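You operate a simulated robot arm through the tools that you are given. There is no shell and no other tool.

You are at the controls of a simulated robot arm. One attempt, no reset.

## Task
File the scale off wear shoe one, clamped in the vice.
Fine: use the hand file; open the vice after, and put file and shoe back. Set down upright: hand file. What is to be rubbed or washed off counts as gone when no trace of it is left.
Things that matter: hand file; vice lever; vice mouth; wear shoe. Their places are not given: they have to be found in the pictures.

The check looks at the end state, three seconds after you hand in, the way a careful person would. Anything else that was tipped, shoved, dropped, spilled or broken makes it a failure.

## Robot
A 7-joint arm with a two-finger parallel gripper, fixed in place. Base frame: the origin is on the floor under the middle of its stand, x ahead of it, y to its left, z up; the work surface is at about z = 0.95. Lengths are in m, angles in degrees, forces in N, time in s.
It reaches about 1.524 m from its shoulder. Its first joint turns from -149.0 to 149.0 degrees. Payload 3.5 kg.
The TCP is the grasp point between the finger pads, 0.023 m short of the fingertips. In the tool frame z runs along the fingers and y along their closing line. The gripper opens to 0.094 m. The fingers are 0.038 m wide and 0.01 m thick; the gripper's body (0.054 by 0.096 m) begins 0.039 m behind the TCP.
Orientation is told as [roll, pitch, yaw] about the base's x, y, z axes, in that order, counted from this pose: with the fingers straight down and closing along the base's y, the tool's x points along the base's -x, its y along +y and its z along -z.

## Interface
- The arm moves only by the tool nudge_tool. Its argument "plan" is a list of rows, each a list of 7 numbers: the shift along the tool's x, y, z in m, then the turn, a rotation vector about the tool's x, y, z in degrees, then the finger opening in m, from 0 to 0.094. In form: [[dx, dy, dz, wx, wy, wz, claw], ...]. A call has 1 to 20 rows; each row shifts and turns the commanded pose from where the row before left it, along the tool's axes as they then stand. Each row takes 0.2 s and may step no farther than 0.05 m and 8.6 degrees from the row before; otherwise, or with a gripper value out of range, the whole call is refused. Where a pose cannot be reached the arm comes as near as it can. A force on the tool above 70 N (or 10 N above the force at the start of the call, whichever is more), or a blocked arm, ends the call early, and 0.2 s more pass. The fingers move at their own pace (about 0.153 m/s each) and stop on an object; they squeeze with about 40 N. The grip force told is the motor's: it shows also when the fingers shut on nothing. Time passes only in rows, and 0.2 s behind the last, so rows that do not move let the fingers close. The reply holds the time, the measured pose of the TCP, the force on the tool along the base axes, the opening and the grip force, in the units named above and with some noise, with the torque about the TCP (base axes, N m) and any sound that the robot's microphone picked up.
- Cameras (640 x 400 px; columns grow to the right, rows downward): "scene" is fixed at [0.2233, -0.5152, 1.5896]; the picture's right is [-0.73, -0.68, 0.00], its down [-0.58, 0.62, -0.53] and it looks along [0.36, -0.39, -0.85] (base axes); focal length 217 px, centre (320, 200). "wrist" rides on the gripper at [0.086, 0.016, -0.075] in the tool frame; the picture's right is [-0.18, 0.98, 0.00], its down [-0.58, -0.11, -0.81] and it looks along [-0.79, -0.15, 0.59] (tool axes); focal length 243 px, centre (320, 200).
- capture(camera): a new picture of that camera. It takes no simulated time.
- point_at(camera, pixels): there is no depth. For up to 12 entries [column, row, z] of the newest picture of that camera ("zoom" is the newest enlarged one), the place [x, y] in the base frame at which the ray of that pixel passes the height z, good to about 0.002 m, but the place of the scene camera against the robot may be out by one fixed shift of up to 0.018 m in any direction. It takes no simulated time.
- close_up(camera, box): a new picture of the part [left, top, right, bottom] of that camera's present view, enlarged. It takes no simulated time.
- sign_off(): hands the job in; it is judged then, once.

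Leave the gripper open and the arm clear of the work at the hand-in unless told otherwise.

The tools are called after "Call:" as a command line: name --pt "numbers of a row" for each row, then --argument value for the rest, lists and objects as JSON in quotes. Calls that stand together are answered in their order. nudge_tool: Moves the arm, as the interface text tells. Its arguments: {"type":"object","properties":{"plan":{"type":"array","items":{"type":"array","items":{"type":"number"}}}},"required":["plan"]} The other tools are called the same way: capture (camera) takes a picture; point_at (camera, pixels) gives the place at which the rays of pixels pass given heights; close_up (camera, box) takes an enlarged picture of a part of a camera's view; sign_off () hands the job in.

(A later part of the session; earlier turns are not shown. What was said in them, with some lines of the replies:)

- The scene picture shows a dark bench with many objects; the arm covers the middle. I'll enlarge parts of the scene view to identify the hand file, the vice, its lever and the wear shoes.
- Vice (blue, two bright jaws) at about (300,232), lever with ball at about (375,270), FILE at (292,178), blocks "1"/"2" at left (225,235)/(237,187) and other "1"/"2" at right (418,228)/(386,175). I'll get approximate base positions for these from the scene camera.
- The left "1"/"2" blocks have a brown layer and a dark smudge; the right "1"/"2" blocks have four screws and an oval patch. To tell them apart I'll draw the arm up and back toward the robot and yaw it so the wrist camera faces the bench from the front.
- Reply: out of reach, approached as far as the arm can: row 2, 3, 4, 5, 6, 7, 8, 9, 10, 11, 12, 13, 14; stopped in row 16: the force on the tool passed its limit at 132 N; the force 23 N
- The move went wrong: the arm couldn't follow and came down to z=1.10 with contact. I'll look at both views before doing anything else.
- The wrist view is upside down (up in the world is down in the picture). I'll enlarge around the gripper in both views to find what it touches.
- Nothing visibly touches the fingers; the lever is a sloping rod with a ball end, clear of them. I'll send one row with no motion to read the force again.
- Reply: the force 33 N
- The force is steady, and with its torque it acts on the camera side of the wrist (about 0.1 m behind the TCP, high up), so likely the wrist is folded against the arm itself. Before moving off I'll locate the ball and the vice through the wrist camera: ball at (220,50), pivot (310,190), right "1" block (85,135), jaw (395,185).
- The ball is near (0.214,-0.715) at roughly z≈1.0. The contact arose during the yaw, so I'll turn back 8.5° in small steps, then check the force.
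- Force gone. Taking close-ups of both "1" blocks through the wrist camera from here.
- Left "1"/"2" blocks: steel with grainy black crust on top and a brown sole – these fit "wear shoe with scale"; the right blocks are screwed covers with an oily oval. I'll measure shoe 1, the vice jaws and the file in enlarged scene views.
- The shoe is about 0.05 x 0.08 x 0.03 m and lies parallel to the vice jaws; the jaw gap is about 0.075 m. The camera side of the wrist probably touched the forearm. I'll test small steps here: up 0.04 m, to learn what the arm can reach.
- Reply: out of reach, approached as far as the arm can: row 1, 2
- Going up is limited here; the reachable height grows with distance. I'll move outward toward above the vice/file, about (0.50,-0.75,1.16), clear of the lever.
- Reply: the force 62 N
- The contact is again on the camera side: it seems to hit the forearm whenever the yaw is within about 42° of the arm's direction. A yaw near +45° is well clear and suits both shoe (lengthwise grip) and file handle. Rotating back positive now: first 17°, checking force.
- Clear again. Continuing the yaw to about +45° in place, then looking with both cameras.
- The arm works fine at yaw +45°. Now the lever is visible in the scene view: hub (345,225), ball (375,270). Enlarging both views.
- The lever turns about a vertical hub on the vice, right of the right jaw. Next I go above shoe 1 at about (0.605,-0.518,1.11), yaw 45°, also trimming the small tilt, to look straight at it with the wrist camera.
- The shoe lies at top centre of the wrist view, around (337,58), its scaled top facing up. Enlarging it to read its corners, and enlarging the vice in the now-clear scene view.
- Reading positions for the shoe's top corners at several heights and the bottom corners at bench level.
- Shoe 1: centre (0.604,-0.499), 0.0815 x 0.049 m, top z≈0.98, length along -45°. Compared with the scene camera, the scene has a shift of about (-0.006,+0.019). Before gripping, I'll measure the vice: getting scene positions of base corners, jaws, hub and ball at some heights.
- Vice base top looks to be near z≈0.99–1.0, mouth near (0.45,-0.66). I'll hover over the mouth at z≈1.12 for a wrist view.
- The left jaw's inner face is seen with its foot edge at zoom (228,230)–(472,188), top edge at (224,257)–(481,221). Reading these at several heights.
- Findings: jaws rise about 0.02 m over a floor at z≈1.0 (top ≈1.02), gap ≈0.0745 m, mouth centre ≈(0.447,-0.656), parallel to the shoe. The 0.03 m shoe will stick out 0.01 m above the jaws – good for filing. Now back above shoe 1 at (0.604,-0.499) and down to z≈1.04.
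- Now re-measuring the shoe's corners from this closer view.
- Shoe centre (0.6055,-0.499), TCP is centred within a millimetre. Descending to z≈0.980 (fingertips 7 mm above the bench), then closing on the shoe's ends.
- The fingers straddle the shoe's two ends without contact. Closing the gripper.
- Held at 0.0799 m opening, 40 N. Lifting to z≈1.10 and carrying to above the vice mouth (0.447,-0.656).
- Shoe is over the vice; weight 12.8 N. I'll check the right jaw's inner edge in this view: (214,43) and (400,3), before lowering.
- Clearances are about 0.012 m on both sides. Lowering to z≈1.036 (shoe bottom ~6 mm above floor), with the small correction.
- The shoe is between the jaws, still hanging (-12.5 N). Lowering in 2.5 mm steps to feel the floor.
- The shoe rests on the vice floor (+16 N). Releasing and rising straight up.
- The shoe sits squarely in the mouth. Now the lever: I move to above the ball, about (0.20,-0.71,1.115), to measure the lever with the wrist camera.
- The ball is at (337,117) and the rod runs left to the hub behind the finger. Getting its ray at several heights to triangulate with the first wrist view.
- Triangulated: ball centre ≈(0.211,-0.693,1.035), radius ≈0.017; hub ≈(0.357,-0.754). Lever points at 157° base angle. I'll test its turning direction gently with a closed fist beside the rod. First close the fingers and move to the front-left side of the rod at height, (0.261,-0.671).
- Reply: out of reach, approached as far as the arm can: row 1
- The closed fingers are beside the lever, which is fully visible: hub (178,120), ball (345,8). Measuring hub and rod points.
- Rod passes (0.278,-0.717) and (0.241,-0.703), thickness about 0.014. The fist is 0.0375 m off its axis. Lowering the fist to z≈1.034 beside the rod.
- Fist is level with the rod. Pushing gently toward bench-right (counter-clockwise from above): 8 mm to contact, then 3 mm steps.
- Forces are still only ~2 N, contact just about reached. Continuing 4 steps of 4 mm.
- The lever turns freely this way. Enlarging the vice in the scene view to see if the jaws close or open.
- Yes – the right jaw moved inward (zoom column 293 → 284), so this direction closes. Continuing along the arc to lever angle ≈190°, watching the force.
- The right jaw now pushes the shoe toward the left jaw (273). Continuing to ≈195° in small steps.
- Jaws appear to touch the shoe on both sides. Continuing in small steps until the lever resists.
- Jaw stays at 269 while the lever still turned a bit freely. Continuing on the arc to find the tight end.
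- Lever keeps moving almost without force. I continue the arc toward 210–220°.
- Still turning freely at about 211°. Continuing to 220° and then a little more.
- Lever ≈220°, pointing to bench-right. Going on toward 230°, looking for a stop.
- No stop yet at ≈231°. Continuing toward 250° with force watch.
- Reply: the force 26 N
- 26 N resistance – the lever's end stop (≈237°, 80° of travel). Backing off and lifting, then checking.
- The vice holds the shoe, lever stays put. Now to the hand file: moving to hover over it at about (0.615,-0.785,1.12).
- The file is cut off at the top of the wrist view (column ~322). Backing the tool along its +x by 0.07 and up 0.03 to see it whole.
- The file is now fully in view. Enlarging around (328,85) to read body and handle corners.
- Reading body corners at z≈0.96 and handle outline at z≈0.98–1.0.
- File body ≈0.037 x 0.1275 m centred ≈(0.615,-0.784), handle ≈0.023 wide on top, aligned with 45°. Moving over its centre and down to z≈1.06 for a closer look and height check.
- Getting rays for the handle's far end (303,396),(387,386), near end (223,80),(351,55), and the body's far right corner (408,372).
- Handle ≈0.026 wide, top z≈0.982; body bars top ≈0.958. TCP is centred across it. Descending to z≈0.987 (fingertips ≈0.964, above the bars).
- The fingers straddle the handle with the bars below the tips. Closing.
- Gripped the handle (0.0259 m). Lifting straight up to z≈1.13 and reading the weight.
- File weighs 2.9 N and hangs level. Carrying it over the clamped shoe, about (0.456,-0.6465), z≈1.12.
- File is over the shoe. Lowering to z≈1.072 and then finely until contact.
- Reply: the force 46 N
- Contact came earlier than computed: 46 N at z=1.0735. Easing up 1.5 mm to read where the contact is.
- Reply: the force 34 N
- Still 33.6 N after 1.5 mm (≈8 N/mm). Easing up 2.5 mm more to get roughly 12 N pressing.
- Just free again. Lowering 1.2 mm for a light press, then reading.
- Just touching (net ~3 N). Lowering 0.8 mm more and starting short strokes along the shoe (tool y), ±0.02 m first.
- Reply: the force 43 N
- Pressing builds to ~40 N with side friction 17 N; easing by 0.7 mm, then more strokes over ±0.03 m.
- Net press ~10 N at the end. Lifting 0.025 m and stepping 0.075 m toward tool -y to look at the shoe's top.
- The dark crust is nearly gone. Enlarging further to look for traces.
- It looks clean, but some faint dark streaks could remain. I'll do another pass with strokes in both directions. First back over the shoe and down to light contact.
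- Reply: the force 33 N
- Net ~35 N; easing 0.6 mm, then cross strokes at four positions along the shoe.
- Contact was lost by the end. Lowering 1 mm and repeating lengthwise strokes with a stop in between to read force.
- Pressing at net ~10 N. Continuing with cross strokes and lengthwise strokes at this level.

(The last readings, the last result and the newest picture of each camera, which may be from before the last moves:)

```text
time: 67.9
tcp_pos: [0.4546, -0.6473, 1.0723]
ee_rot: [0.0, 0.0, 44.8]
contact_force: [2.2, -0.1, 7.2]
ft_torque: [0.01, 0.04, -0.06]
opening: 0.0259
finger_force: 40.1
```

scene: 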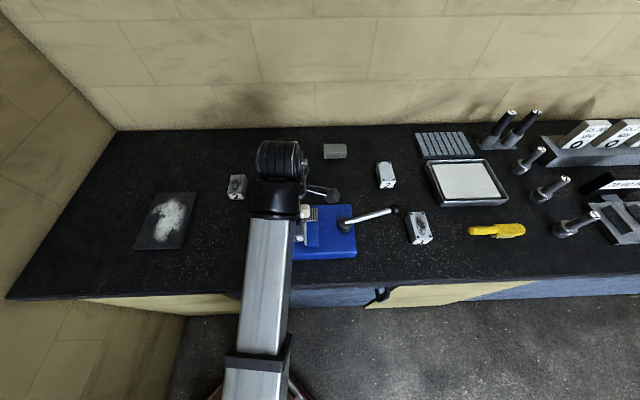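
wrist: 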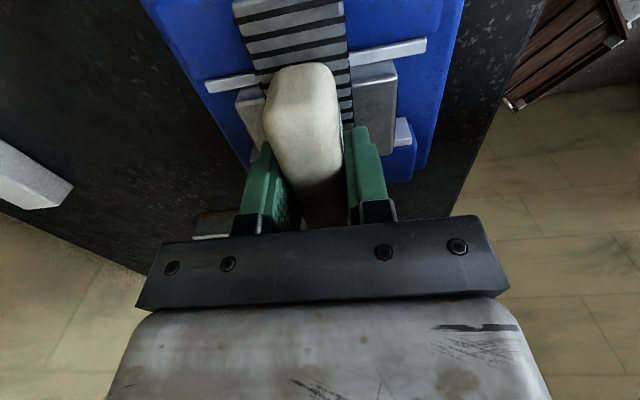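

Contact kept (net ~10 N). Lifting and stepping aside to inspect the shoe top.

Call:
nudge_tool --pt "0 0 -0.025 0 0 0 0.0" --pt "0 -0.03 -0.01 0 0 0 0.0" --pt "0.02 -0.04 -0.01 0 0 0 0.0" --pt "0 -0.02 0 0 0 0 0.0" --pt "0 0 0 0 0 0 0.0"

Call:
capture --camera "wrist"

Call:
close_up --camera "wrist" --box '[380, 0, 580, 130]'

Call:
close_up --camera "scene" --box '[260, 190, 340, 250]'

```text
time: 69.1
tcp_pos: [0.5039, -0.7262, 1.1167]
ee_rot: [0.0, 0.0, 44.9]
contact_force: [1.1, 0.2, -2.8]
ft_torque: [-0.01, 0.01, 0.02]
opening: 0.0258
finger_force: 40.3
```

```text
taken
```

wrist: 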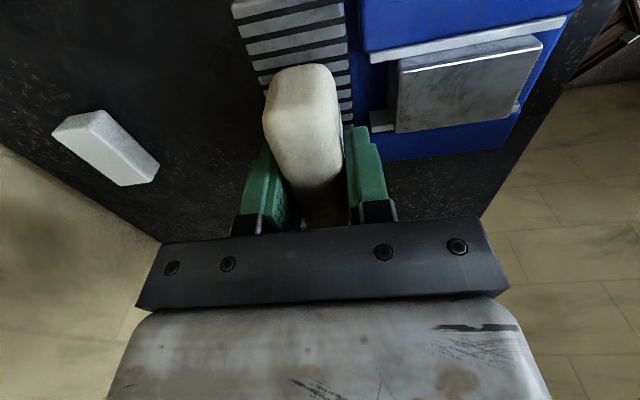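

```text
3.08 times, centred on (480, 65) of wrist
```

zoom: 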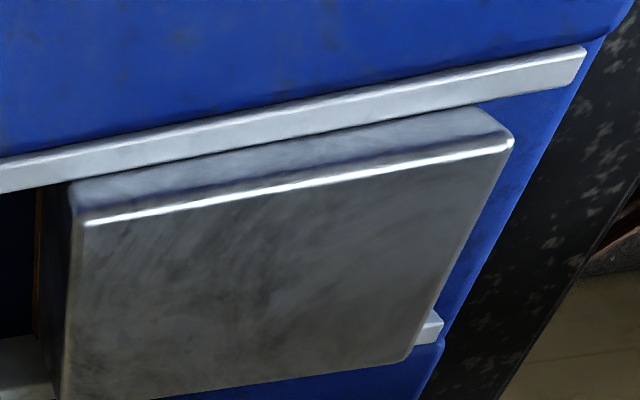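

```text
6.67 times, centred on (300, 220) of scene
```

zoom: 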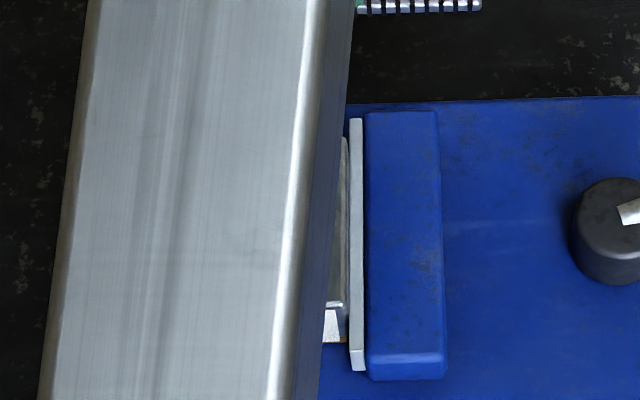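

The top looks uniform (the same streaks as the base metal). For a check under the scene camera I move the arm, still holding the file, aside to about (0.48,-0.92,1.16).

Call:
nudge_tool --pt "0.031 -0.024 -0.0087 0 0 0 0.0" --pt "0.031 -0.024 -0.0087 0 0 0 0.0" --pt "0.031 -0.024 -0.0087 0 0 0 0.0" --pt "0.031 -0.024 -0.0087 0 0 0 0.0" --pt "0.031 -0.024 -0.0087 0 0 0 0.0" --pt "0 0 0 0 0 0 0.0"

Call:
capture --camera "scene"

Call:
close_up --camera "scene" --box '[270, 195, 334, 245]'

Call:
close_up --camera "scene" --box '[220, 165, 300, 215]'

```text
time: 70.5
tcp_pos: [0.4786, -0.9204, 1.159]
ee_rot: [0.1, 0.1, 44.9]
contact_force: [0.7, -0.8, -3.2]
ft_torque: [-0.01, 0.01, 0.0]
opening: 0.0257
finger_force: 39.8
```

```text
taken
```

scene: 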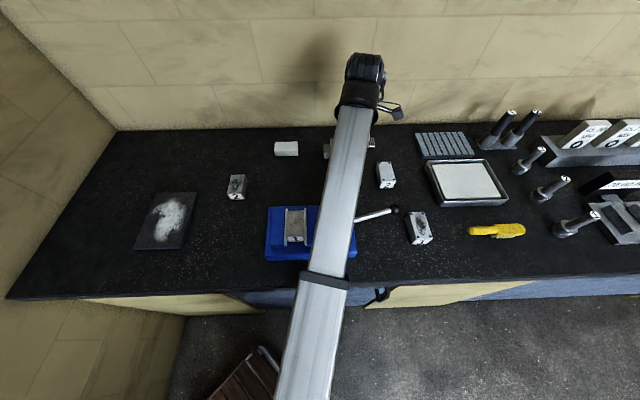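

```text
8.00 times, centred on (302, 220) of scene
```

zoom: 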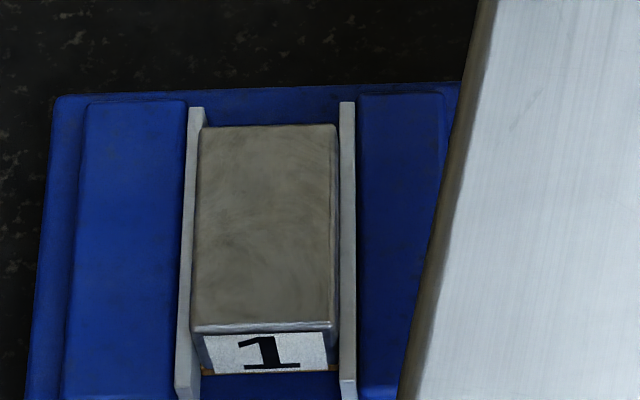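

```text
8.00 times, centred on (260, 190) of scene
```

zoom: 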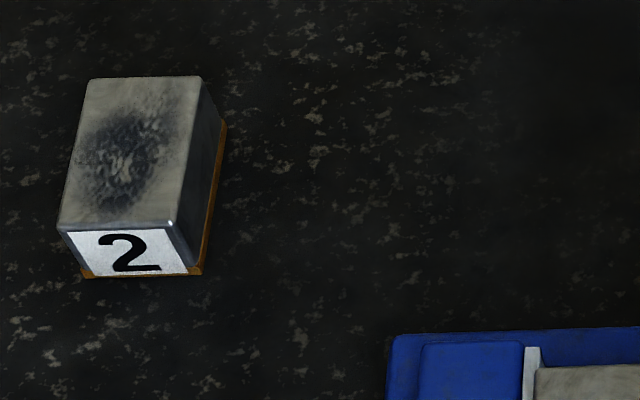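

Shoe 1's top is clean bare metal (compare shoe 2, still scaled). Now the file goes back: moving to above its place, TCP (0.6154,-0.783), and down to z≈1.0.

Call:
nudge_tool --pt "-0.0388 0.0001 0.008 0 0 0 0.0" --pt "-0.0388 0.0001 0.008 0 0 0 0.0" --pt "-0.0388 0.0001 0.008 0 0 0 0.0" --pt "-0.0388 0.0001 0.008 0 0 0 0.0" --pt "-0.0388 0.0001 0.008 0 0 0 0.0" --pt "0 0 0 0 0 0 0.0"

Call:
capture --camera "wrist"

```text
time: 71.9
tcp_pos: [0.6155, -0.7824, 1.1215]
ee_rot: [0.0, 0.1, 44.9]
contact_force: [-0.7, 0.2, -3.5]
ft_torque: [0.01, 0.02, -0.03]
opening: 0.0259
finger_force: 40.3
```

```text
taken
```

wrist: 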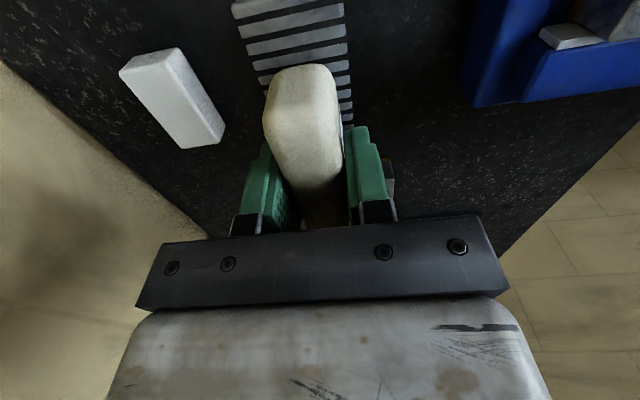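

File is level in the grip (it slid up ~2–3 mm in the fingers). Descending to z≈1.0.

Call:
nudge_tool --pt "0 0 0.04 0 0 0 0.0" --pt "0 0 0.04 0 0 0 0.0" --pt "0 0 0.03 0 0 0 0.0" --pt "0 0 0.012 0 0 0 0.0" --pt "0 0 0 0 0 0 0.0"

```text
time: 73.1
tcp_pos: [0.6144, -0.7825, 0.9989]
ee_rot: [0.0, -0.1, 44.9]
contact_force: [0.8, -0.5, -3.5]
ft_torque: [0.01, -0.01, 0.0]
opening: 0.0257
finger_force: 40.1
```

Call:
nudge_tool --pt "0 0 0.005 0 0 0 0.0" --pt "0 0 0.003 0 0 0 0.0" --pt "0 0 0 0 0 0 0.0"

```text
time: 73.9
tcp_pos: [0.6142, -0.7837, 0.9906]
ee_rot: [0.0, 0.0, 45.0]
contact_force: [-0.1, -0.5, -2.9]
ft_torque: [-0.02, -0.02, -0.01]
opening: 0.0259
finger_force: 40.3
```

Still hanging at z=0.9906. Going on in 1.5 mm steps until the bench takes the weight.

Call:
nudge_tool --pt "0 0 0.0015 0 0 0 0.0" --pt "0 0 0.0015 0 0 0 0.0" --pt "0 0 0 0 0 0 0.0"

```text
time: 74.7
tcp_pos: [0.614, -0.7824, 0.9869]
ee_rot: [0.0, 0.0, 44.9]
contact_force: [0.3, -0.3, -1.9]
ft_torque: [0.02, 0.03, 0.02]
opening: 0.0259
finger_force: 40.0
```

Call:
nudge_tool --pt "0 0 0.0015 0 0 0 0.0" --pt "0 0 0 0 0 0 0.0"

```text
time: 75.3
tcp_pos: [0.6141, -0.7817, 0.9856]
ee_rot: [0.0, 0.0, 44.8]
contact_force: [-0.4, -0.1, -3.4]
ft_torque: [-0.03, -0.04, 0.01]
opening: 0.0258
finger_force: 39.7
```

Still hanging; continuing in 1 mm steps.

Call:
nudge_tool --pt "0 0 0.001 0 0 0 0.0" --pt "0 0 0.001 0 0 0 0.0" --pt "0 0 0 0 0 0 0.0"

```text
time: 76.1
tcp_pos: [0.6155, -0.7824, 0.9849]
ee_rot: [0.0, 0.0, 44.8]
contact_force: [0.5, -0.3, -4.1]
ft_torque: [-0.03, 0.0, -0.03]
opening: 0.0261
finger_force: 40.7
```

Call:
nudge_tool --pt "0 0 0.001 0 0 0 0.0" --pt "0 0 0.001 0 0 0 0.0" --pt "0 0 0 0 0 0 0.0"

Call:
capture --camera "wrist"

```text
time: 76.9
tcp_pos: [0.6157, -0.7837, 0.9815]
ee_rot: [-0.1, 0.0, 44.9]
contact_force: [-1.1, 0.0, 0.2]
ft_torque: [0.02, -0.02, -0.01]
opening: 0.0258
finger_force: 40.6
```

```text
taken
```

wrist: 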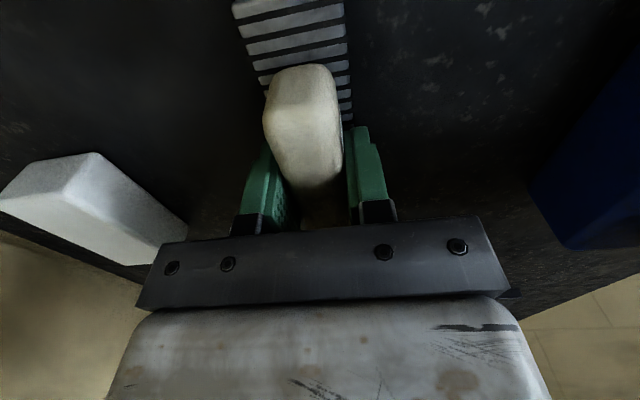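

The bench now carries the file (net +3.4 N, z=0.9815; the file had slid up ~6 mm in the grip). Opening to 0.06 and lifting away.

Call:
nudge_tool --pt "0 0 0 0 0 0 0.06" --pt "0 0 0 0 0 0 0.06" --pt "0 0 -0.02 0 0 0 0.07" --pt "0 0 -0.04 0 0 0 0.07" --pt "0.02 0 -0.04 0 0 0 0.094" --pt "0.03 0 -0.03 0 0 0 0.094" --pt "0 0 0 0 0 0 0.094"

Call:
capture --camera "wrist"

Call:
close_up --camera "wrist" --box '[220, 15, 444, 155]'

```text
time: 78.5
tcp_pos: [0.5809, -0.8199, 1.1116]
ee_rot: [0.0, 0.0, 45.0]
contact_force: [0.6, -0.7, 0.4]
ft_torque: [-0.02, -0.01, 0.0]
opening: 0.094
finger_force: 0.0
```

```text
taken
```

wrist: 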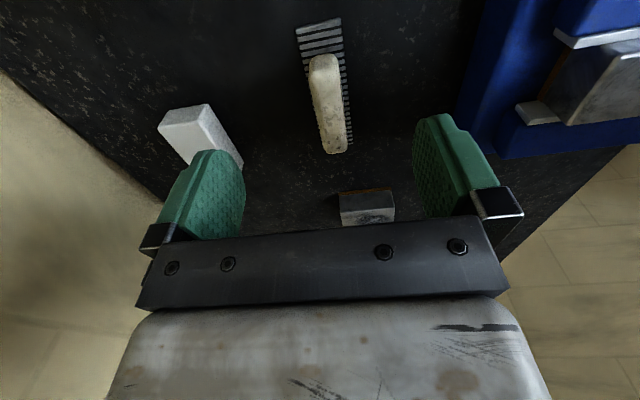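

```text
2.86 times, centred on (332, 85) of wrist
```

zoom: 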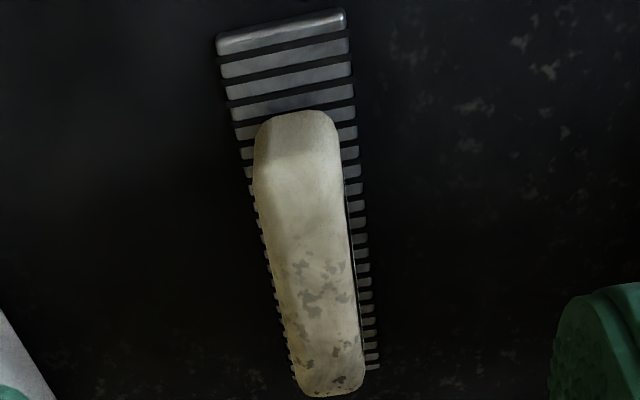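

The file stands upright on the bench. Checking its place against the original corners (0.5826,-0.843), (0.5574,-0.8156), (0.6481,-0.726).

Call:
point_at --camera "zoom" --pixels '[[217, 46, 0.955], [346, 20, 0.955], [380, 368, 0.955]]'

Call:
capture --camera "scene"

```text
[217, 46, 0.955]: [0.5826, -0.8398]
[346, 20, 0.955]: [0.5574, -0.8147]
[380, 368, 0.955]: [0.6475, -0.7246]
```

```text
taken
```

scene: 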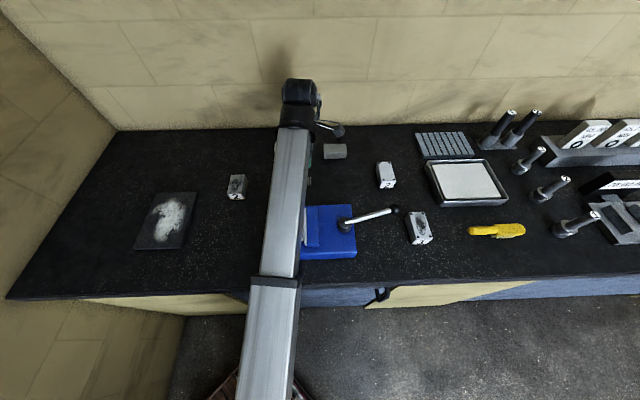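

File is back within 1–2 mm of its original place. Next, the lever. On the way I close the fingers and pause to view the shoe top once more.

Call:
nudge_tool --pt "0.0359 0.02575 0 0 0 0 0.0" --pt "0.0359 0.02575 0 0 0 0 0.0" --pt "0 0 0 0 0 0 0.0"

Call:
capture --camera "wrist"

Call:
close_up --camera "wrist" --box '[380, 0, 620, 150]'

Call:
close_up --camera "scene" --box '[260, 190, 340, 250]'

```text
time: 79.3
tcp_pos: [0.4933, -0.8341, 1.1112]
ee_rot: [0.0, 0.0, 44.9]
contact_force: [-0.7, 0.1, 0.6]
ft_torque: [0.0, -0.01, 0.02]
opening: 0.0001
finger_force: 39.7
```

```text
taken
```

wrist: 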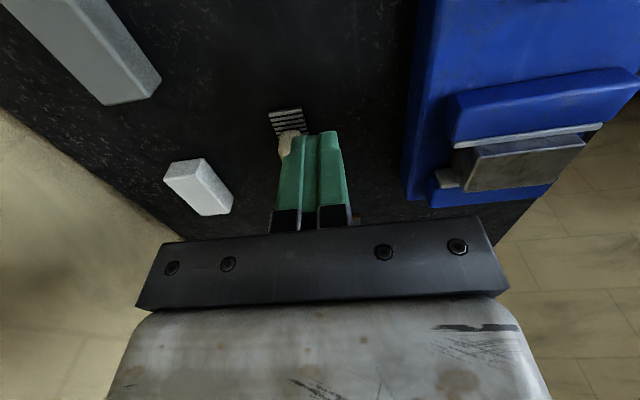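

```text
2.67 times, centred on (500, 75) of wrist
```

zoom: 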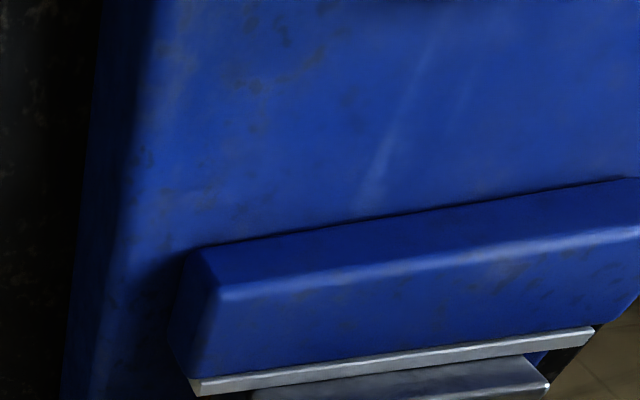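

```text
6.67 times, centred on (300, 220) of scene
```

zoom: 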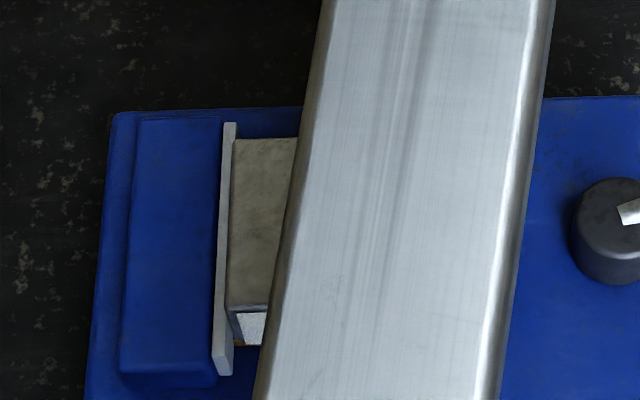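

Top is bare on every visible part. Now to the back side of the lever rod: (0.322,-0.865,1.11).

Call:
nudge_tool --pt "0.0357 0.0248 0 0 0 0 0.0" --pt "0.0357 0.0248 0 0 0 0 0.0" --pt "0.0357 0.0248 0 0 0 0 0.0" --pt "0.0357 0.0248 0 0 0 0 0.0" --pt "0 0 0 0 0 0 0.0"

Call:
capture --camera "wrist"

Call:
capture --camera "scene"

```text
time: 80.5
tcp_pos: [0.3199, -0.8631, 1.1126]
ee_rot: [-0.1, 0.1, 44.9]
contact_force: [-0.2, -0.2, 0.1]
ft_torque: [0.03, -0.04, 0.01]
opening: 0.0002
finger_force: 39.9
```

```text
taken
```

wrist: 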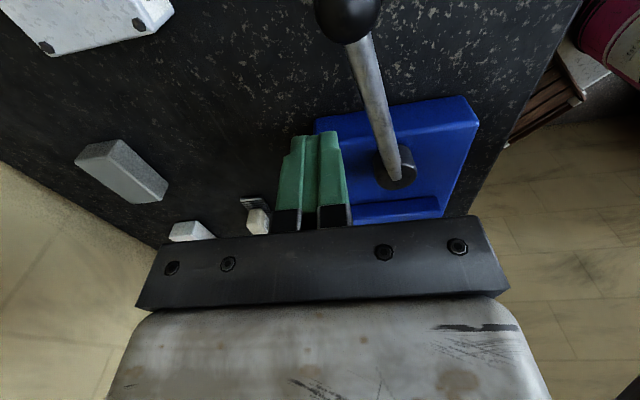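

```text
taken
```

scene: 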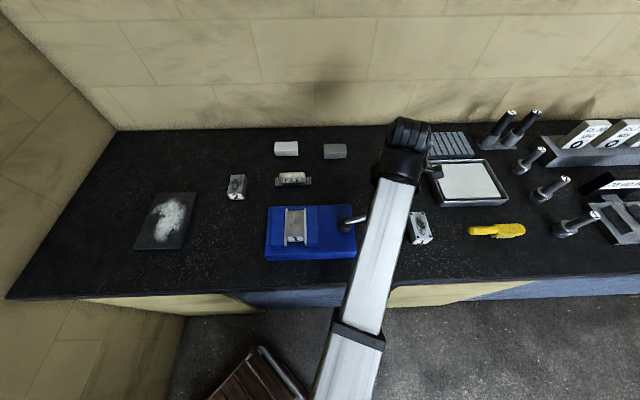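

Rod visible: ball (348,10), mid (372,90), hub end (398,170). Measuring at rod height.

Call:
point_at --camera "wrist" --pixels '[[348, 12, 1.035], [372, 90, 1.03], [360, 90, 1.03], [384, 90, 1.03], [362, 55, 1.03], [390, 145, 1.03], [397, 165, 1.025]]'

Call:
close_up --camera "scene" --box '[250, 190, 330, 250]'

```text
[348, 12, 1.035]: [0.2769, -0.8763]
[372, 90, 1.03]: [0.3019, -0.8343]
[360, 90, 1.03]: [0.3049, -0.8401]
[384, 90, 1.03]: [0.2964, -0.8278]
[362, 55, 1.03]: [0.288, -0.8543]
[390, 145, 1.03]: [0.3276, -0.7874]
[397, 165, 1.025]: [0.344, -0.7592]
```

```text
6.67 times, centred on (290, 220) of scene
```

zoom: 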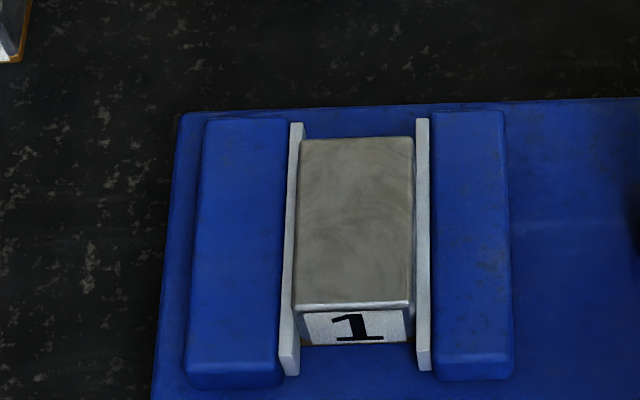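

The whole top is bare metal. Lever at ≈240°; the fist is 0.03 m off the rod's back side. Shifting 4 mm further off and lowering to z≈1.037.

Call:
nudge_tool --pt "0 -0.004 0.0 0 0 0 0.0" --pt "0 0 0.03 0 0 0 0.0" --pt "0 0 0.03 0 0 0 0.0" --pt "0 0 0.0155 0 0 0 0.0" --pt "0 0 0 0 0 0 0.0"

Call:
capture --camera "wrist"

```text
time: 81.7
tcp_pos: [0.3235, -0.8666, 1.0363]
ee_rot: [0.0, 0.0, 44.9]
contact_force: [-0.7, -0.1, 0.0]
ft_torque: [0.03, -0.03, -0.03]
opening: 0.0
finger_force: 40.0
```

```text
taken
```

wrist: 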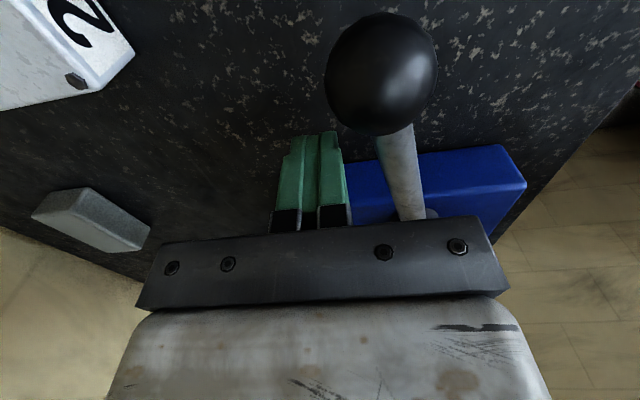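

Fist stands behind the rod. Pushing the lever back toward the front: first to ≈230°.

Call:
nudge_tool --pt "0.0018 0.0095 0 0 0 0 0.0" --pt "0.0017 0.0096 0 0 0 0 0.0" --pt "0.0024 0.0075 0 0 0 0 0.0" --pt "0.0023 0.0075 0 0 0 0 0.0" --pt "0 0 0 0 0 0 0.0"

Call:
close_up --camera "scene" --box '[240, 150, 440, 290]'

```text
time: 82.9
tcp_pos: [0.2938, -0.846, 1.0369]
ee_rot: [0.0, 0.0, 44.9]
contact_force: [2.0, -0.3, 0.9]
ft_torque: [0.03, 0.02, 0.01]
opening: 0.0
finger_force: 40.3
```

```text
2.86 times, centred on (340, 220) of scene
```

zoom: 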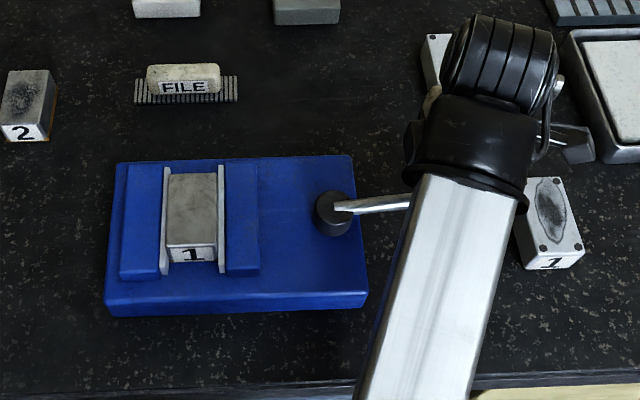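

The lever follows easily. Continuing to ≈200°.

Call:
nudge_tool --pt "0.0017 0.0096 0 0 0 0 0.0" --pt "0.0016 0.0096 0 0 0 0 0.0" --pt "0.0003 0.0083 0 0 0 0 0.0" --pt "0.0003 0.0083 0 0 0 0 0.0" --pt "-0.001 0.0085 0 0 0 0 0.0" --pt "-0.0009 0.0085 0 0 0 0 0.0" --pt "0 0 0 0 0 0 0.0"

Call:
close_up --camera "scene" --box '[240, 150, 440, 290]'

```text
time: 84.5
tcp_pos: [0.255, -0.8107, 1.0352]
ee_rot: [-0.1, 0.1, 45.0]
contact_force: [0.2, -0.6, 1.0]
ft_torque: [0.01, 0.03, 0.05]
opening: 0.0
finger_force: 40.1
```

```text
2.86 times, centred on (340, 220) of scene
```

zoom: 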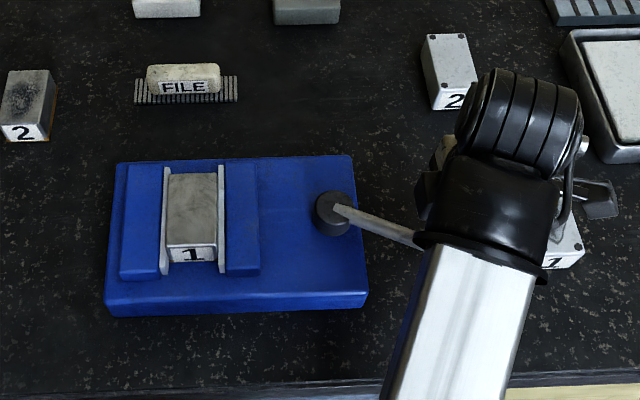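

Lever at ≈200°, about to release the jaw. Continuing to ≈165°.

Call:
nudge_tool --pt "-0.0025 0.0085 0 0 0 0 0.0" --pt "-0.0024 0.0085 0 0 0 0 0.0" --pt "-0.0039 0.0083 0 0 0 0 0.0" --pt "-0.0039 0.0083 0 0 0 0 0.0" --pt "-0.0055 0.0078 0 0 0 0 0.0" --pt "-0.0055 0.0077 0 0 0 0 0.0" --pt "-0.007 0.007 0 0 0 0 0.0" --pt "0 0 0 0 0 0 0.0"

Call:
close_up --camera "scene" --box '[240, 150, 440, 290]'

```text
time: 86.3
tcp_pos: [0.2384, -0.7493, 1.0371]
ee_rot: [0.1, -0.1, 44.9]
contact_force: [0.4, 0.6, 0.3]
ft_torque: [-0.04, 0.0, 0.03]
opening: 0.0
finger_force: 40.3
```

```text
2.86 times, centred on (340, 220) of scene
```

zoom: 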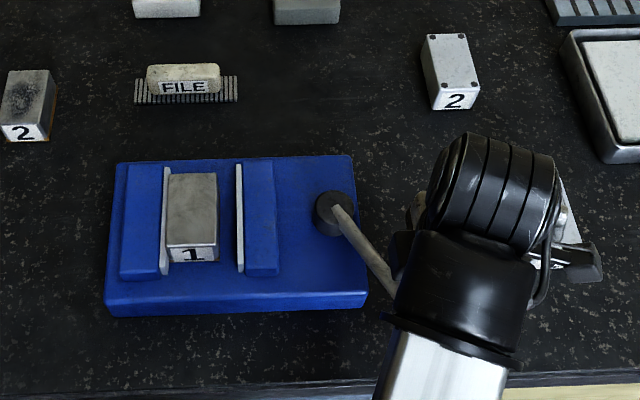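

The right jaw has opened, shoe stays by the left jaw. Finishing the lever's travel to its original stop (~157°) in small steps.

Call:
nudge_tool --pt "-0.006 0.006 0 0 0 0 0.0" --pt "-0.0025 0.002 0 0 0 0 0.0" --pt "-0.0025 0.0018 0 0 0 0 0.0" --pt "0 0 0 0 0 0 0.0"

Call:
close_up --camera "scene" --box '[240, 150, 440, 290]'

```text
time: 87.3
tcp_pos: [0.2381, -0.7364, 1.0366]
ee_rot: [-0.2, 0.0, 44.8]
contact_force: [-1.4, -18.4, -1.3]
ft_torque: [-0.05, 0.01, -0.04]
opening: 0.0
finger_force: 39.6
```

```text
2.86 times, centred on (340, 220) of scene
```

zoom: 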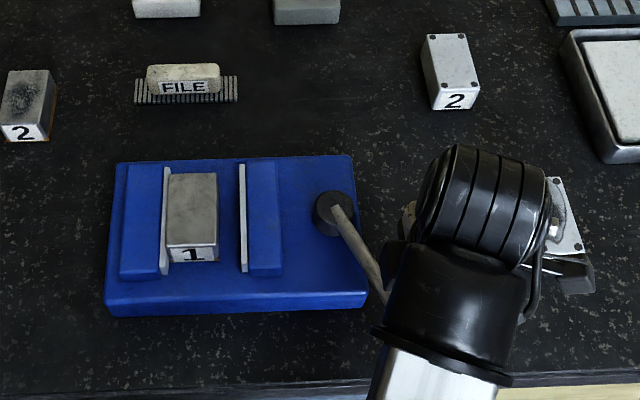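

The lever is at its open stop (18 N). Backing off and rising, opening the fingers.

Call:
nudge_tool --pt "0.0093 -0.0038 0 0 0 0 0.0" --pt "0.0093 -0.0038 0 0 0 0 0.0" --pt "0 0 -0.03 0 0 0 0.0" --pt "0 0 -0.035 0 0 0 0.0" --pt "0 0 0 0 0 0 0.094" --pt "0 0 0 0 0 0 0.094"

Call:
capture --camera "scene"

Call:
capture --camera "wrist"

```text
time: 88.7
tcp_pos: [0.2311, -0.7516, 1.1014]
ee_rot: [0.0, 0.0, 44.9]
contact_force: [-0.2, -0.3, 0.8]
ft_torque: [0.01, -0.01, 0.01]
opening: 0.094
finger_force: 0.0
```

```text
taken
```

scene: 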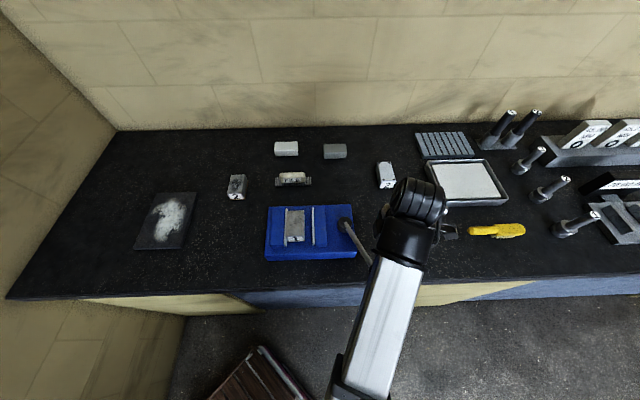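

```text
taken
```

wrist: 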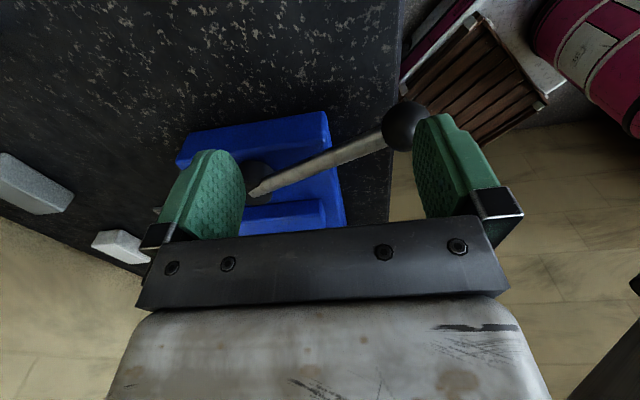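

Lever is open, vice unmoved. Now over the shoe in the vice at about (0.456,-0.6465,1.12) to measure it for the grip.

Call:
nudge_tool --pt "-0.0389 -0.0141 -0.0035 0 0 0 0.094" --pt "-0.0389 -0.0141 -0.0035 0 0 0 0.094" --pt "-0.0389 -0.0141 -0.0035 0 0 0 0.094" --pt "-0.0389 -0.0141 -0.0035 0 0 0 0.094" --pt "-0.0389 -0.0141 -0.0035 0 0 0 0.094" --pt "-0.0389 -0.0141 -0.0035 0 0 0 0.094" --pt "0 0 0 0 0 0 0.094"

Call:
capture --camera "wrist"

Call:
close_up --camera "wrist" --box '[160, 0, 480, 200]'

```text
time: 90.3
tcp_pos: [0.4571, -0.6477, 1.1224]
ee_rot: [0.0, 0.0, 45.0]
contact_force: [-0.2, -0.2, -0.3]
ft_torque: [-0.01, 0.0, 0.02]
opening: 0.0942
finger_force: 0.1
```

```text
taken
```

wrist: 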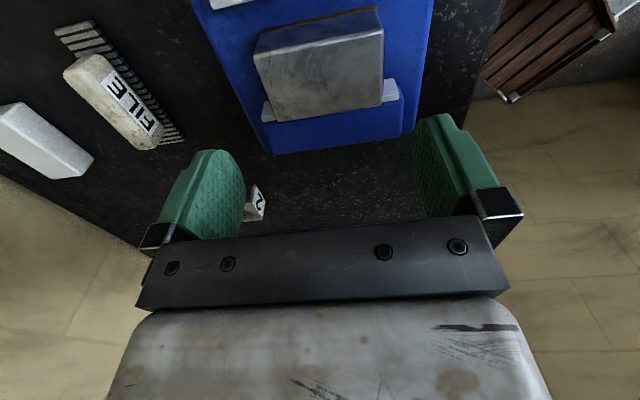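

```text
2.00 times, centred on (320, 100) of wrist
```

zoom: 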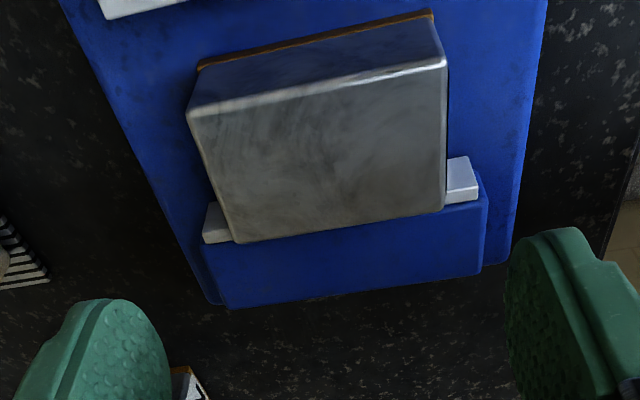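

Reading the shoe's corners: near-left (188,113), near-right (446,60), far-right (444,210), far-left (232,243); also bottom near edge (198,68),(433,12).

Call:
point_at --camera "zoom" --pixels '[[188, 113, 1.033], [446, 60, 1.033], [444, 210, 1.033], [232, 243, 1.033], [188, 113, 1.04], [446, 60, 1.04], [444, 210, 1.04], [232, 243, 1.04], [198, 68, 1.0], [433, 12, 1.0]]'

```text
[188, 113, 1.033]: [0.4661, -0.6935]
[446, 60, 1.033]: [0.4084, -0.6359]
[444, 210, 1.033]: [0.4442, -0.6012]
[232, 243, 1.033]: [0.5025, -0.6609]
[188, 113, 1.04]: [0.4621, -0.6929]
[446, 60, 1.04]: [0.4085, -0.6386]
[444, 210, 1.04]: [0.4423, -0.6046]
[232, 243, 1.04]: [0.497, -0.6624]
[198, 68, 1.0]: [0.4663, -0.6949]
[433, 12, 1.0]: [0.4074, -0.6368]
```

Shoe centre in the vice ≈(0.4545,-0.6484), aligned. Shifting slightly and descending to z≈1.031 around its ends.

Call:
nudge_tool --pt "0.0023 0.0013 0.035 0 0 0 0.094" --pt "0 0 0.03 0 0 0 0.094" --pt "0 0 0 0 0 0 0.094"

Call:
capture --camera "wrist"

```text
time: 91.1
tcp_pos: [0.454, -0.6482, 1.0565]
ee_rot: [-0.1, 0.0, 45.0]
contact_force: [0.6, -0.1, 1.0]
ft_torque: [0.0, 0.0, 0.01]
opening: 0.0941
finger_force: 0.1
```

```text
taken
```

wrist: 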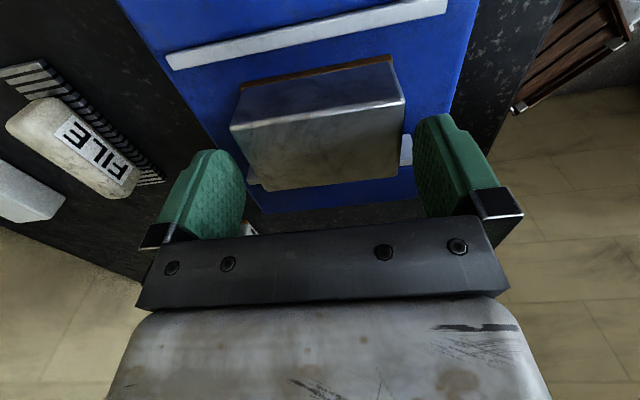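

Well centred between the fingers. Descending the last 25 mm, then closing.

Call:
nudge_tool --pt "0 0 0.013 0 0 0 0.094" --pt "0 0 0.0125 0 0 0 0.094" --pt "0 0 0 0 0 0 0.094"

```text
time: 91.9
tcp_pos: [0.4528, -0.6481, 1.0316]
ee_rot: [-0.1, 0.1, 44.9]
contact_force: [0.0, -0.9, 0.2]
ft_torque: [-0.02, 0.0, -0.02]
opening: 0.0942
finger_force: 0.0
```

Call:
nudge_tool --pt "0 0 0 0 0 0 0.07" --pt "0 0 0 0 0 0 0.07" --pt "0 0 0 0 0 0 0.07"

Call:
capture --camera "wrist"

```text
time: 92.7
tcp_pos: [0.4529, -0.6487, 1.0314]
ee_rot: [0.1, 0.0, 44.9]
contact_force: [-0.5, -0.3, 0.5]
ft_torque: [-0.32, -0.15, 0.05]
opening: 0.08
finger_force: 40.5
```

```text
taken
```

wrist: 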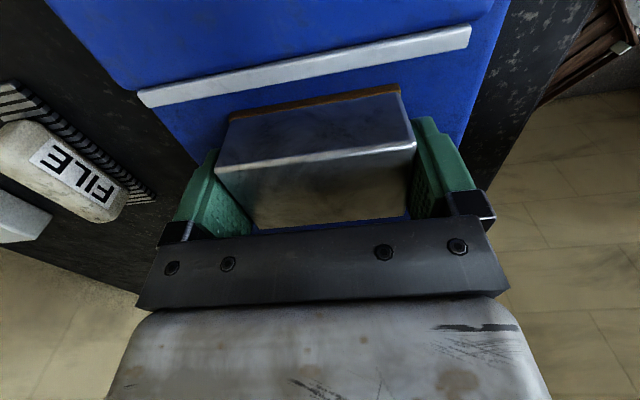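

Held at 0.080 m again. Lifting to z≈1.11 and carrying back to above its original place (0.605,-0.4995).

Call:
nudge_tool --pt "0 0 -0.01 0 0 0 0.07" --pt "0 0 -0.035 0 0 0 0.07" --pt "0 0 -0.035 0 0 0 0.07" --pt "-0.0425 -0.0004 0 0 0 0 0.07" --pt "-0.0425 -0.0004 0 0 0 0 0.07" --pt "-0.0425 -0.0004 0 0 0 0 0.07" --pt "-0.0425 -0.0004 0 0 0 0 0.07" --pt "-0.0425 -0.0004 0 0 0 0 0.07" --pt "0 0 0 0 0 0 0.07"

Call:
capture --camera "wrist"

Call:
capture --camera "scene"

```text
time: 94.7
tcp_pos: [0.6072, -0.5, 1.1117]
ee_rot: [0.0, 0.0, 44.9]
contact_force: [0.1, 0.1, -12.1]
ft_torque: [-0.02, 0.0, 0.04]
opening: 0.0799
finger_force: 40.0
```

```text
taken
```

wrist: 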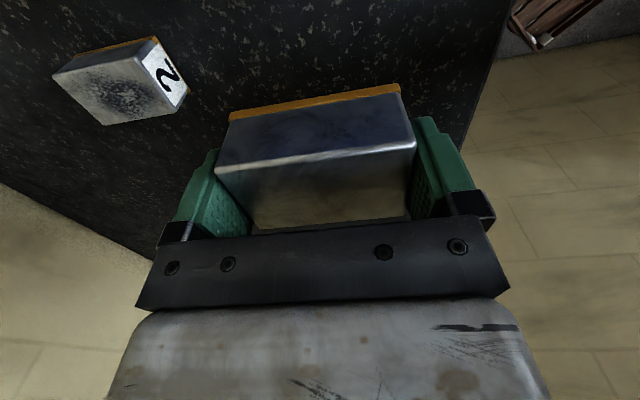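

```text
taken
```

scene: 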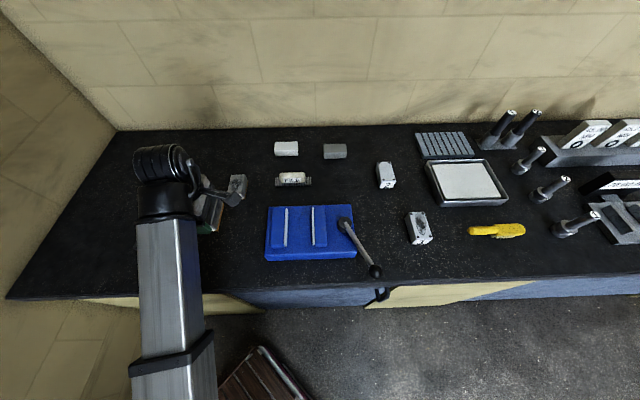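

Vice looks as at the start. Fine-adjusting by ~1.5 mm and descending to z≈0.992.

Call:
nudge_tool --pt "0.0012 0.0012 0.04 0 0 0 0.07" --pt "0 0 0.04 0 0 0 0.07" --pt "0 0 0.028 0 0 0 0.07" --pt "0 0 0.012 0 0 0 0.07" --pt "0 0 0 0 0 0 0.07"

```text
time: 95.9
tcp_pos: [0.603, -0.5004, 0.9913]
ee_rot: [0.0, 0.0, 44.8]
contact_force: [0.4, 0.8, -11.4]
ft_torque: [-0.04, 0.03, -0.03]
opening: 0.08
finger_force: 39.7
```

Still hanging (-11.4 N). Lowering in 2 mm steps to the bench.

Call:
nudge_tool --pt "0 0 0.003 0 0 0 0.07" --pt "0 0 0.002 0 0 0 0.07" --pt "0 0 0 0 0 0 0.07"

```text
time: 96.7
tcp_pos: [0.6026, -0.5013, 0.9874]
ee_rot: [0.0, 0.0, 45.0]
contact_force: [0.1, -0.5, -11.9]
ft_torque: [0.01, 0.02, 0.01]
opening: 0.0796
finger_force: 40.1
```

Correcting 2 mm toward the original centre and lowering further.

Call:
nudge_tool --pt "-0.002 0 0.0 0 0 0 0.07" --pt "0 0 0.002 0 0 0 0.07" --pt "0 0 0.001 0 0 0 0.07" --pt "0 0 0 0 0 0 0.07"

```text
time: 97.7
tcp_pos: [0.6051, -0.4998, 0.9829]
ee_rot: [0.0, 0.0, 44.9]
contact_force: [0.5, 0.3, -11.8]
ft_torque: [0.03, -0.02, 0.04]
opening: 0.0802
finger_force: 40.0
```

Call:
nudge_tool --pt "0 0 0.001 0 0 0 0.07" --pt "0 0 0.0005 0 0 0 0.07" --pt "0 0 0 0 0 0 0.07"

```text
time: 98.5
tcp_pos: [0.6061, -0.4989, 0.9819]
ee_rot: [0.0, -0.1, 44.9]
contact_force: [0.4, -0.6, -12.7]
ft_torque: [0.0, -0.02, 0.04]
opening: 0.0801
finger_force: 40.1
```

Call:
nudge_tool --pt "0 0 0.001 0 0 0 0.07" --pt "0 0 0.0008 0 0 0 0.07" --pt "0 0 0 0 0 0 0.07"

```text
time: 99.3
tcp_pos: [0.6054, -0.4991, 0.9817]
ee_rot: [0.0, -0.1, 44.9]
contact_force: [-1.1, -0.3, -0.1]
ft_torque: [0.01, 0.19, 0.06]
opening: 0.0799
finger_force: 40.0
```

The bench carries the shoe now (force ≈0). Releasing and rising straight up.

Call:
nudge_tool --pt "0 0 0.0003 0 0 0 0.07" --pt "0 0 0 0 0 0 0.094" --pt "0 0 0 0 0 0 0.094" --pt "0 0 -0.02 0 0 0 0.094" --pt "0 0 -0.04 0 0 0 0.094" --pt "0 0 -0.04 0 0 0 0.094" --pt "0 0 -0.03 0 0 0 0.094" --pt "0 0 0 0 0 0 0.094"

Call:
capture --camera "wrist"

Call:
close_up --camera "wrist" --box '[256, 0, 416, 110]'

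```text
time: 101.1
tcp_pos: [0.6055, -0.4972, 1.1088]
ee_rot: [0.0, 0.0, 44.9]
contact_force: [0.1, 0.9, 0.5]
ft_torque: [0.0, 0.01, -0.01]
opening: 0.094
finger_force: 0.1
```

```text
taken
```

wrist: 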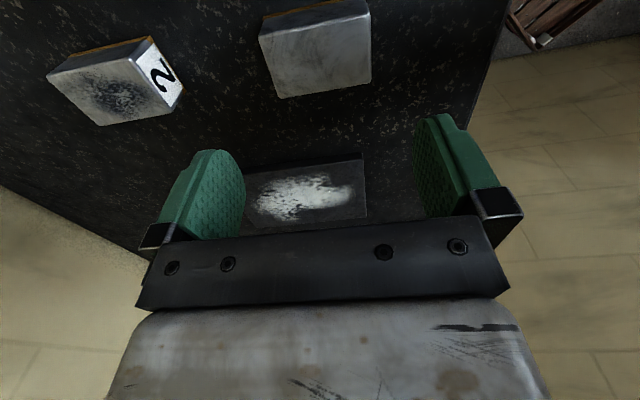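

```text
3.64 times, centred on (336, 55) of wrist
```

zoom: 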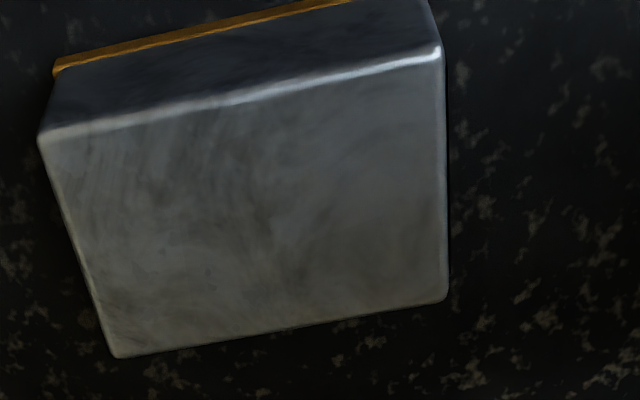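

Shoe 1 stands on the bench with a clean top. Checking its position against the original (centre 0.6055,-0.499).

Call:
point_at --camera "zoom" --pixels '[[40, 137, 0.982], [440, 48, 0.982], [446, 298, 0.982], [115, 356, 0.982]]'

```text
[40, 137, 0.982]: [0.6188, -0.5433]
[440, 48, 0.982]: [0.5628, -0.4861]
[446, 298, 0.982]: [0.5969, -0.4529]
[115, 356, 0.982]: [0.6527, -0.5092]
```

Within ~2.5 mm of its original place. Now moving the open gripper clear to about (0.50,-0.95,1.20) and checking the whole scene.

Call:
nudge_tool --pt "0.0359 -0.0223 -0.002 0 0 0 0.094" --pt "0.0359 -0.0223 -0.002 0 0 0 0.094" --pt "0.0359 -0.0223 -0.004 0 0 0 0.094" --pt "0.0359 -0.0223 -0.006 0 0 0 0.094" --pt "0.0359 -0.0223 -0.008 0 0 0 0.094" --pt "0.0359 -0.0223 -0.01 0 0 0 0.094" --pt "0.0359 -0.0223 -0.01 0 0 0 0.094" --pt "0.0359 -0.0223 -0.012 0 0 0 0.094" --pt "0.0359 -0.0223 -0.012 0 0 0 0.094" --pt "0.0359 -0.0223 -0.012 0 0 0 0.094" --pt "0.0359 -0.0223 -0.012 0 0 0 0.094" --pt "0 0 0 0 0 0 0.094"

Call:
capture --camera "scene"

Call:
close_up --camera "scene" --box '[200, 150, 360, 270]'

Call:
close_up --camera "scene" --box '[210, 210, 250, 260]'

```text
time: 103.7
tcp_pos: [0.5013, -0.9511, 1.2017]
ee_rot: [0.0, 0.0, 44.8]
contact_force: [0.4, -0.4, 1.1]
ft_torque: [0.02, 0.0, 0.0]
opening: 0.094
finger_force: 0.1
```

```text
taken
```

scene: 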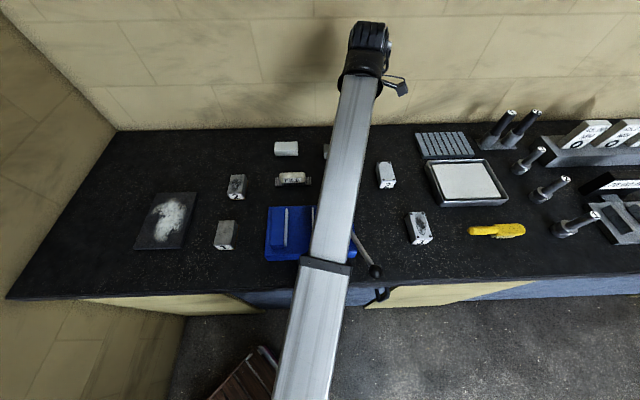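

```text
3.33 times, centred on (280, 210) of scene
```

zoom: 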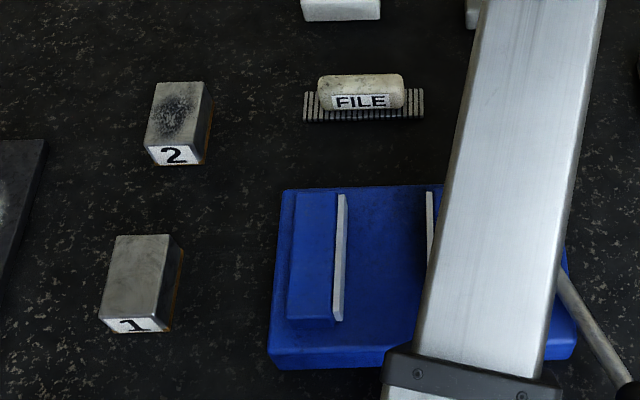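

```text
8.00 times, centred on (230, 235) of scene
```

zoom: 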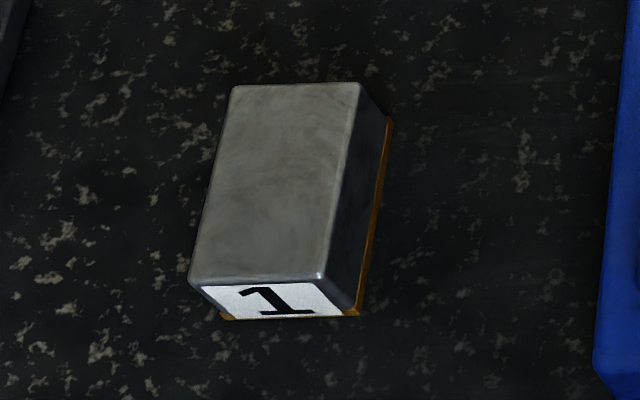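

Everything checks out in the scene view. Shoe 1 at (225,235) is back with a clean top, and the file at (292,178) is upright in its old place. The vice is open with its lever at the open stop, and no other object has moved. The gripper is open and clear of the work, so I'm handing in.

Call:
sign_off

```text
The job is handed in.
```

I filed the scale off wear shoe one while it was clamped in the vice, and I've handed the job in. In the close-up pictures its top is bare metal with no dark trace left.

- **Wear shoe one:** back in its original spot, within about 2.5 mm.
- **Hand file:** back in its original spot, within about 2 mm, and upright.
- **Vice:** open and empty, with the lever at its original open stop.
- **Everything else:** nothing else looks moved or knocked over in the final scene picture. The arm hides a small part of that view.
- **Arm:** gripper open and clear of the bench.

Two sets of blocks on the bench are numbered 1 and 2, and neither is named. I took the pair with grainy black crust and a brown sole to be the wear shoes, and treated the screwed blocks as something else.

Early on, while I was still looking around, the arm twice registered a strong contact force, up to 132 N. The readings pointed to the wrist camera pressing against the arm's own forearm. The pictures showed nothing on the bench disturbed.
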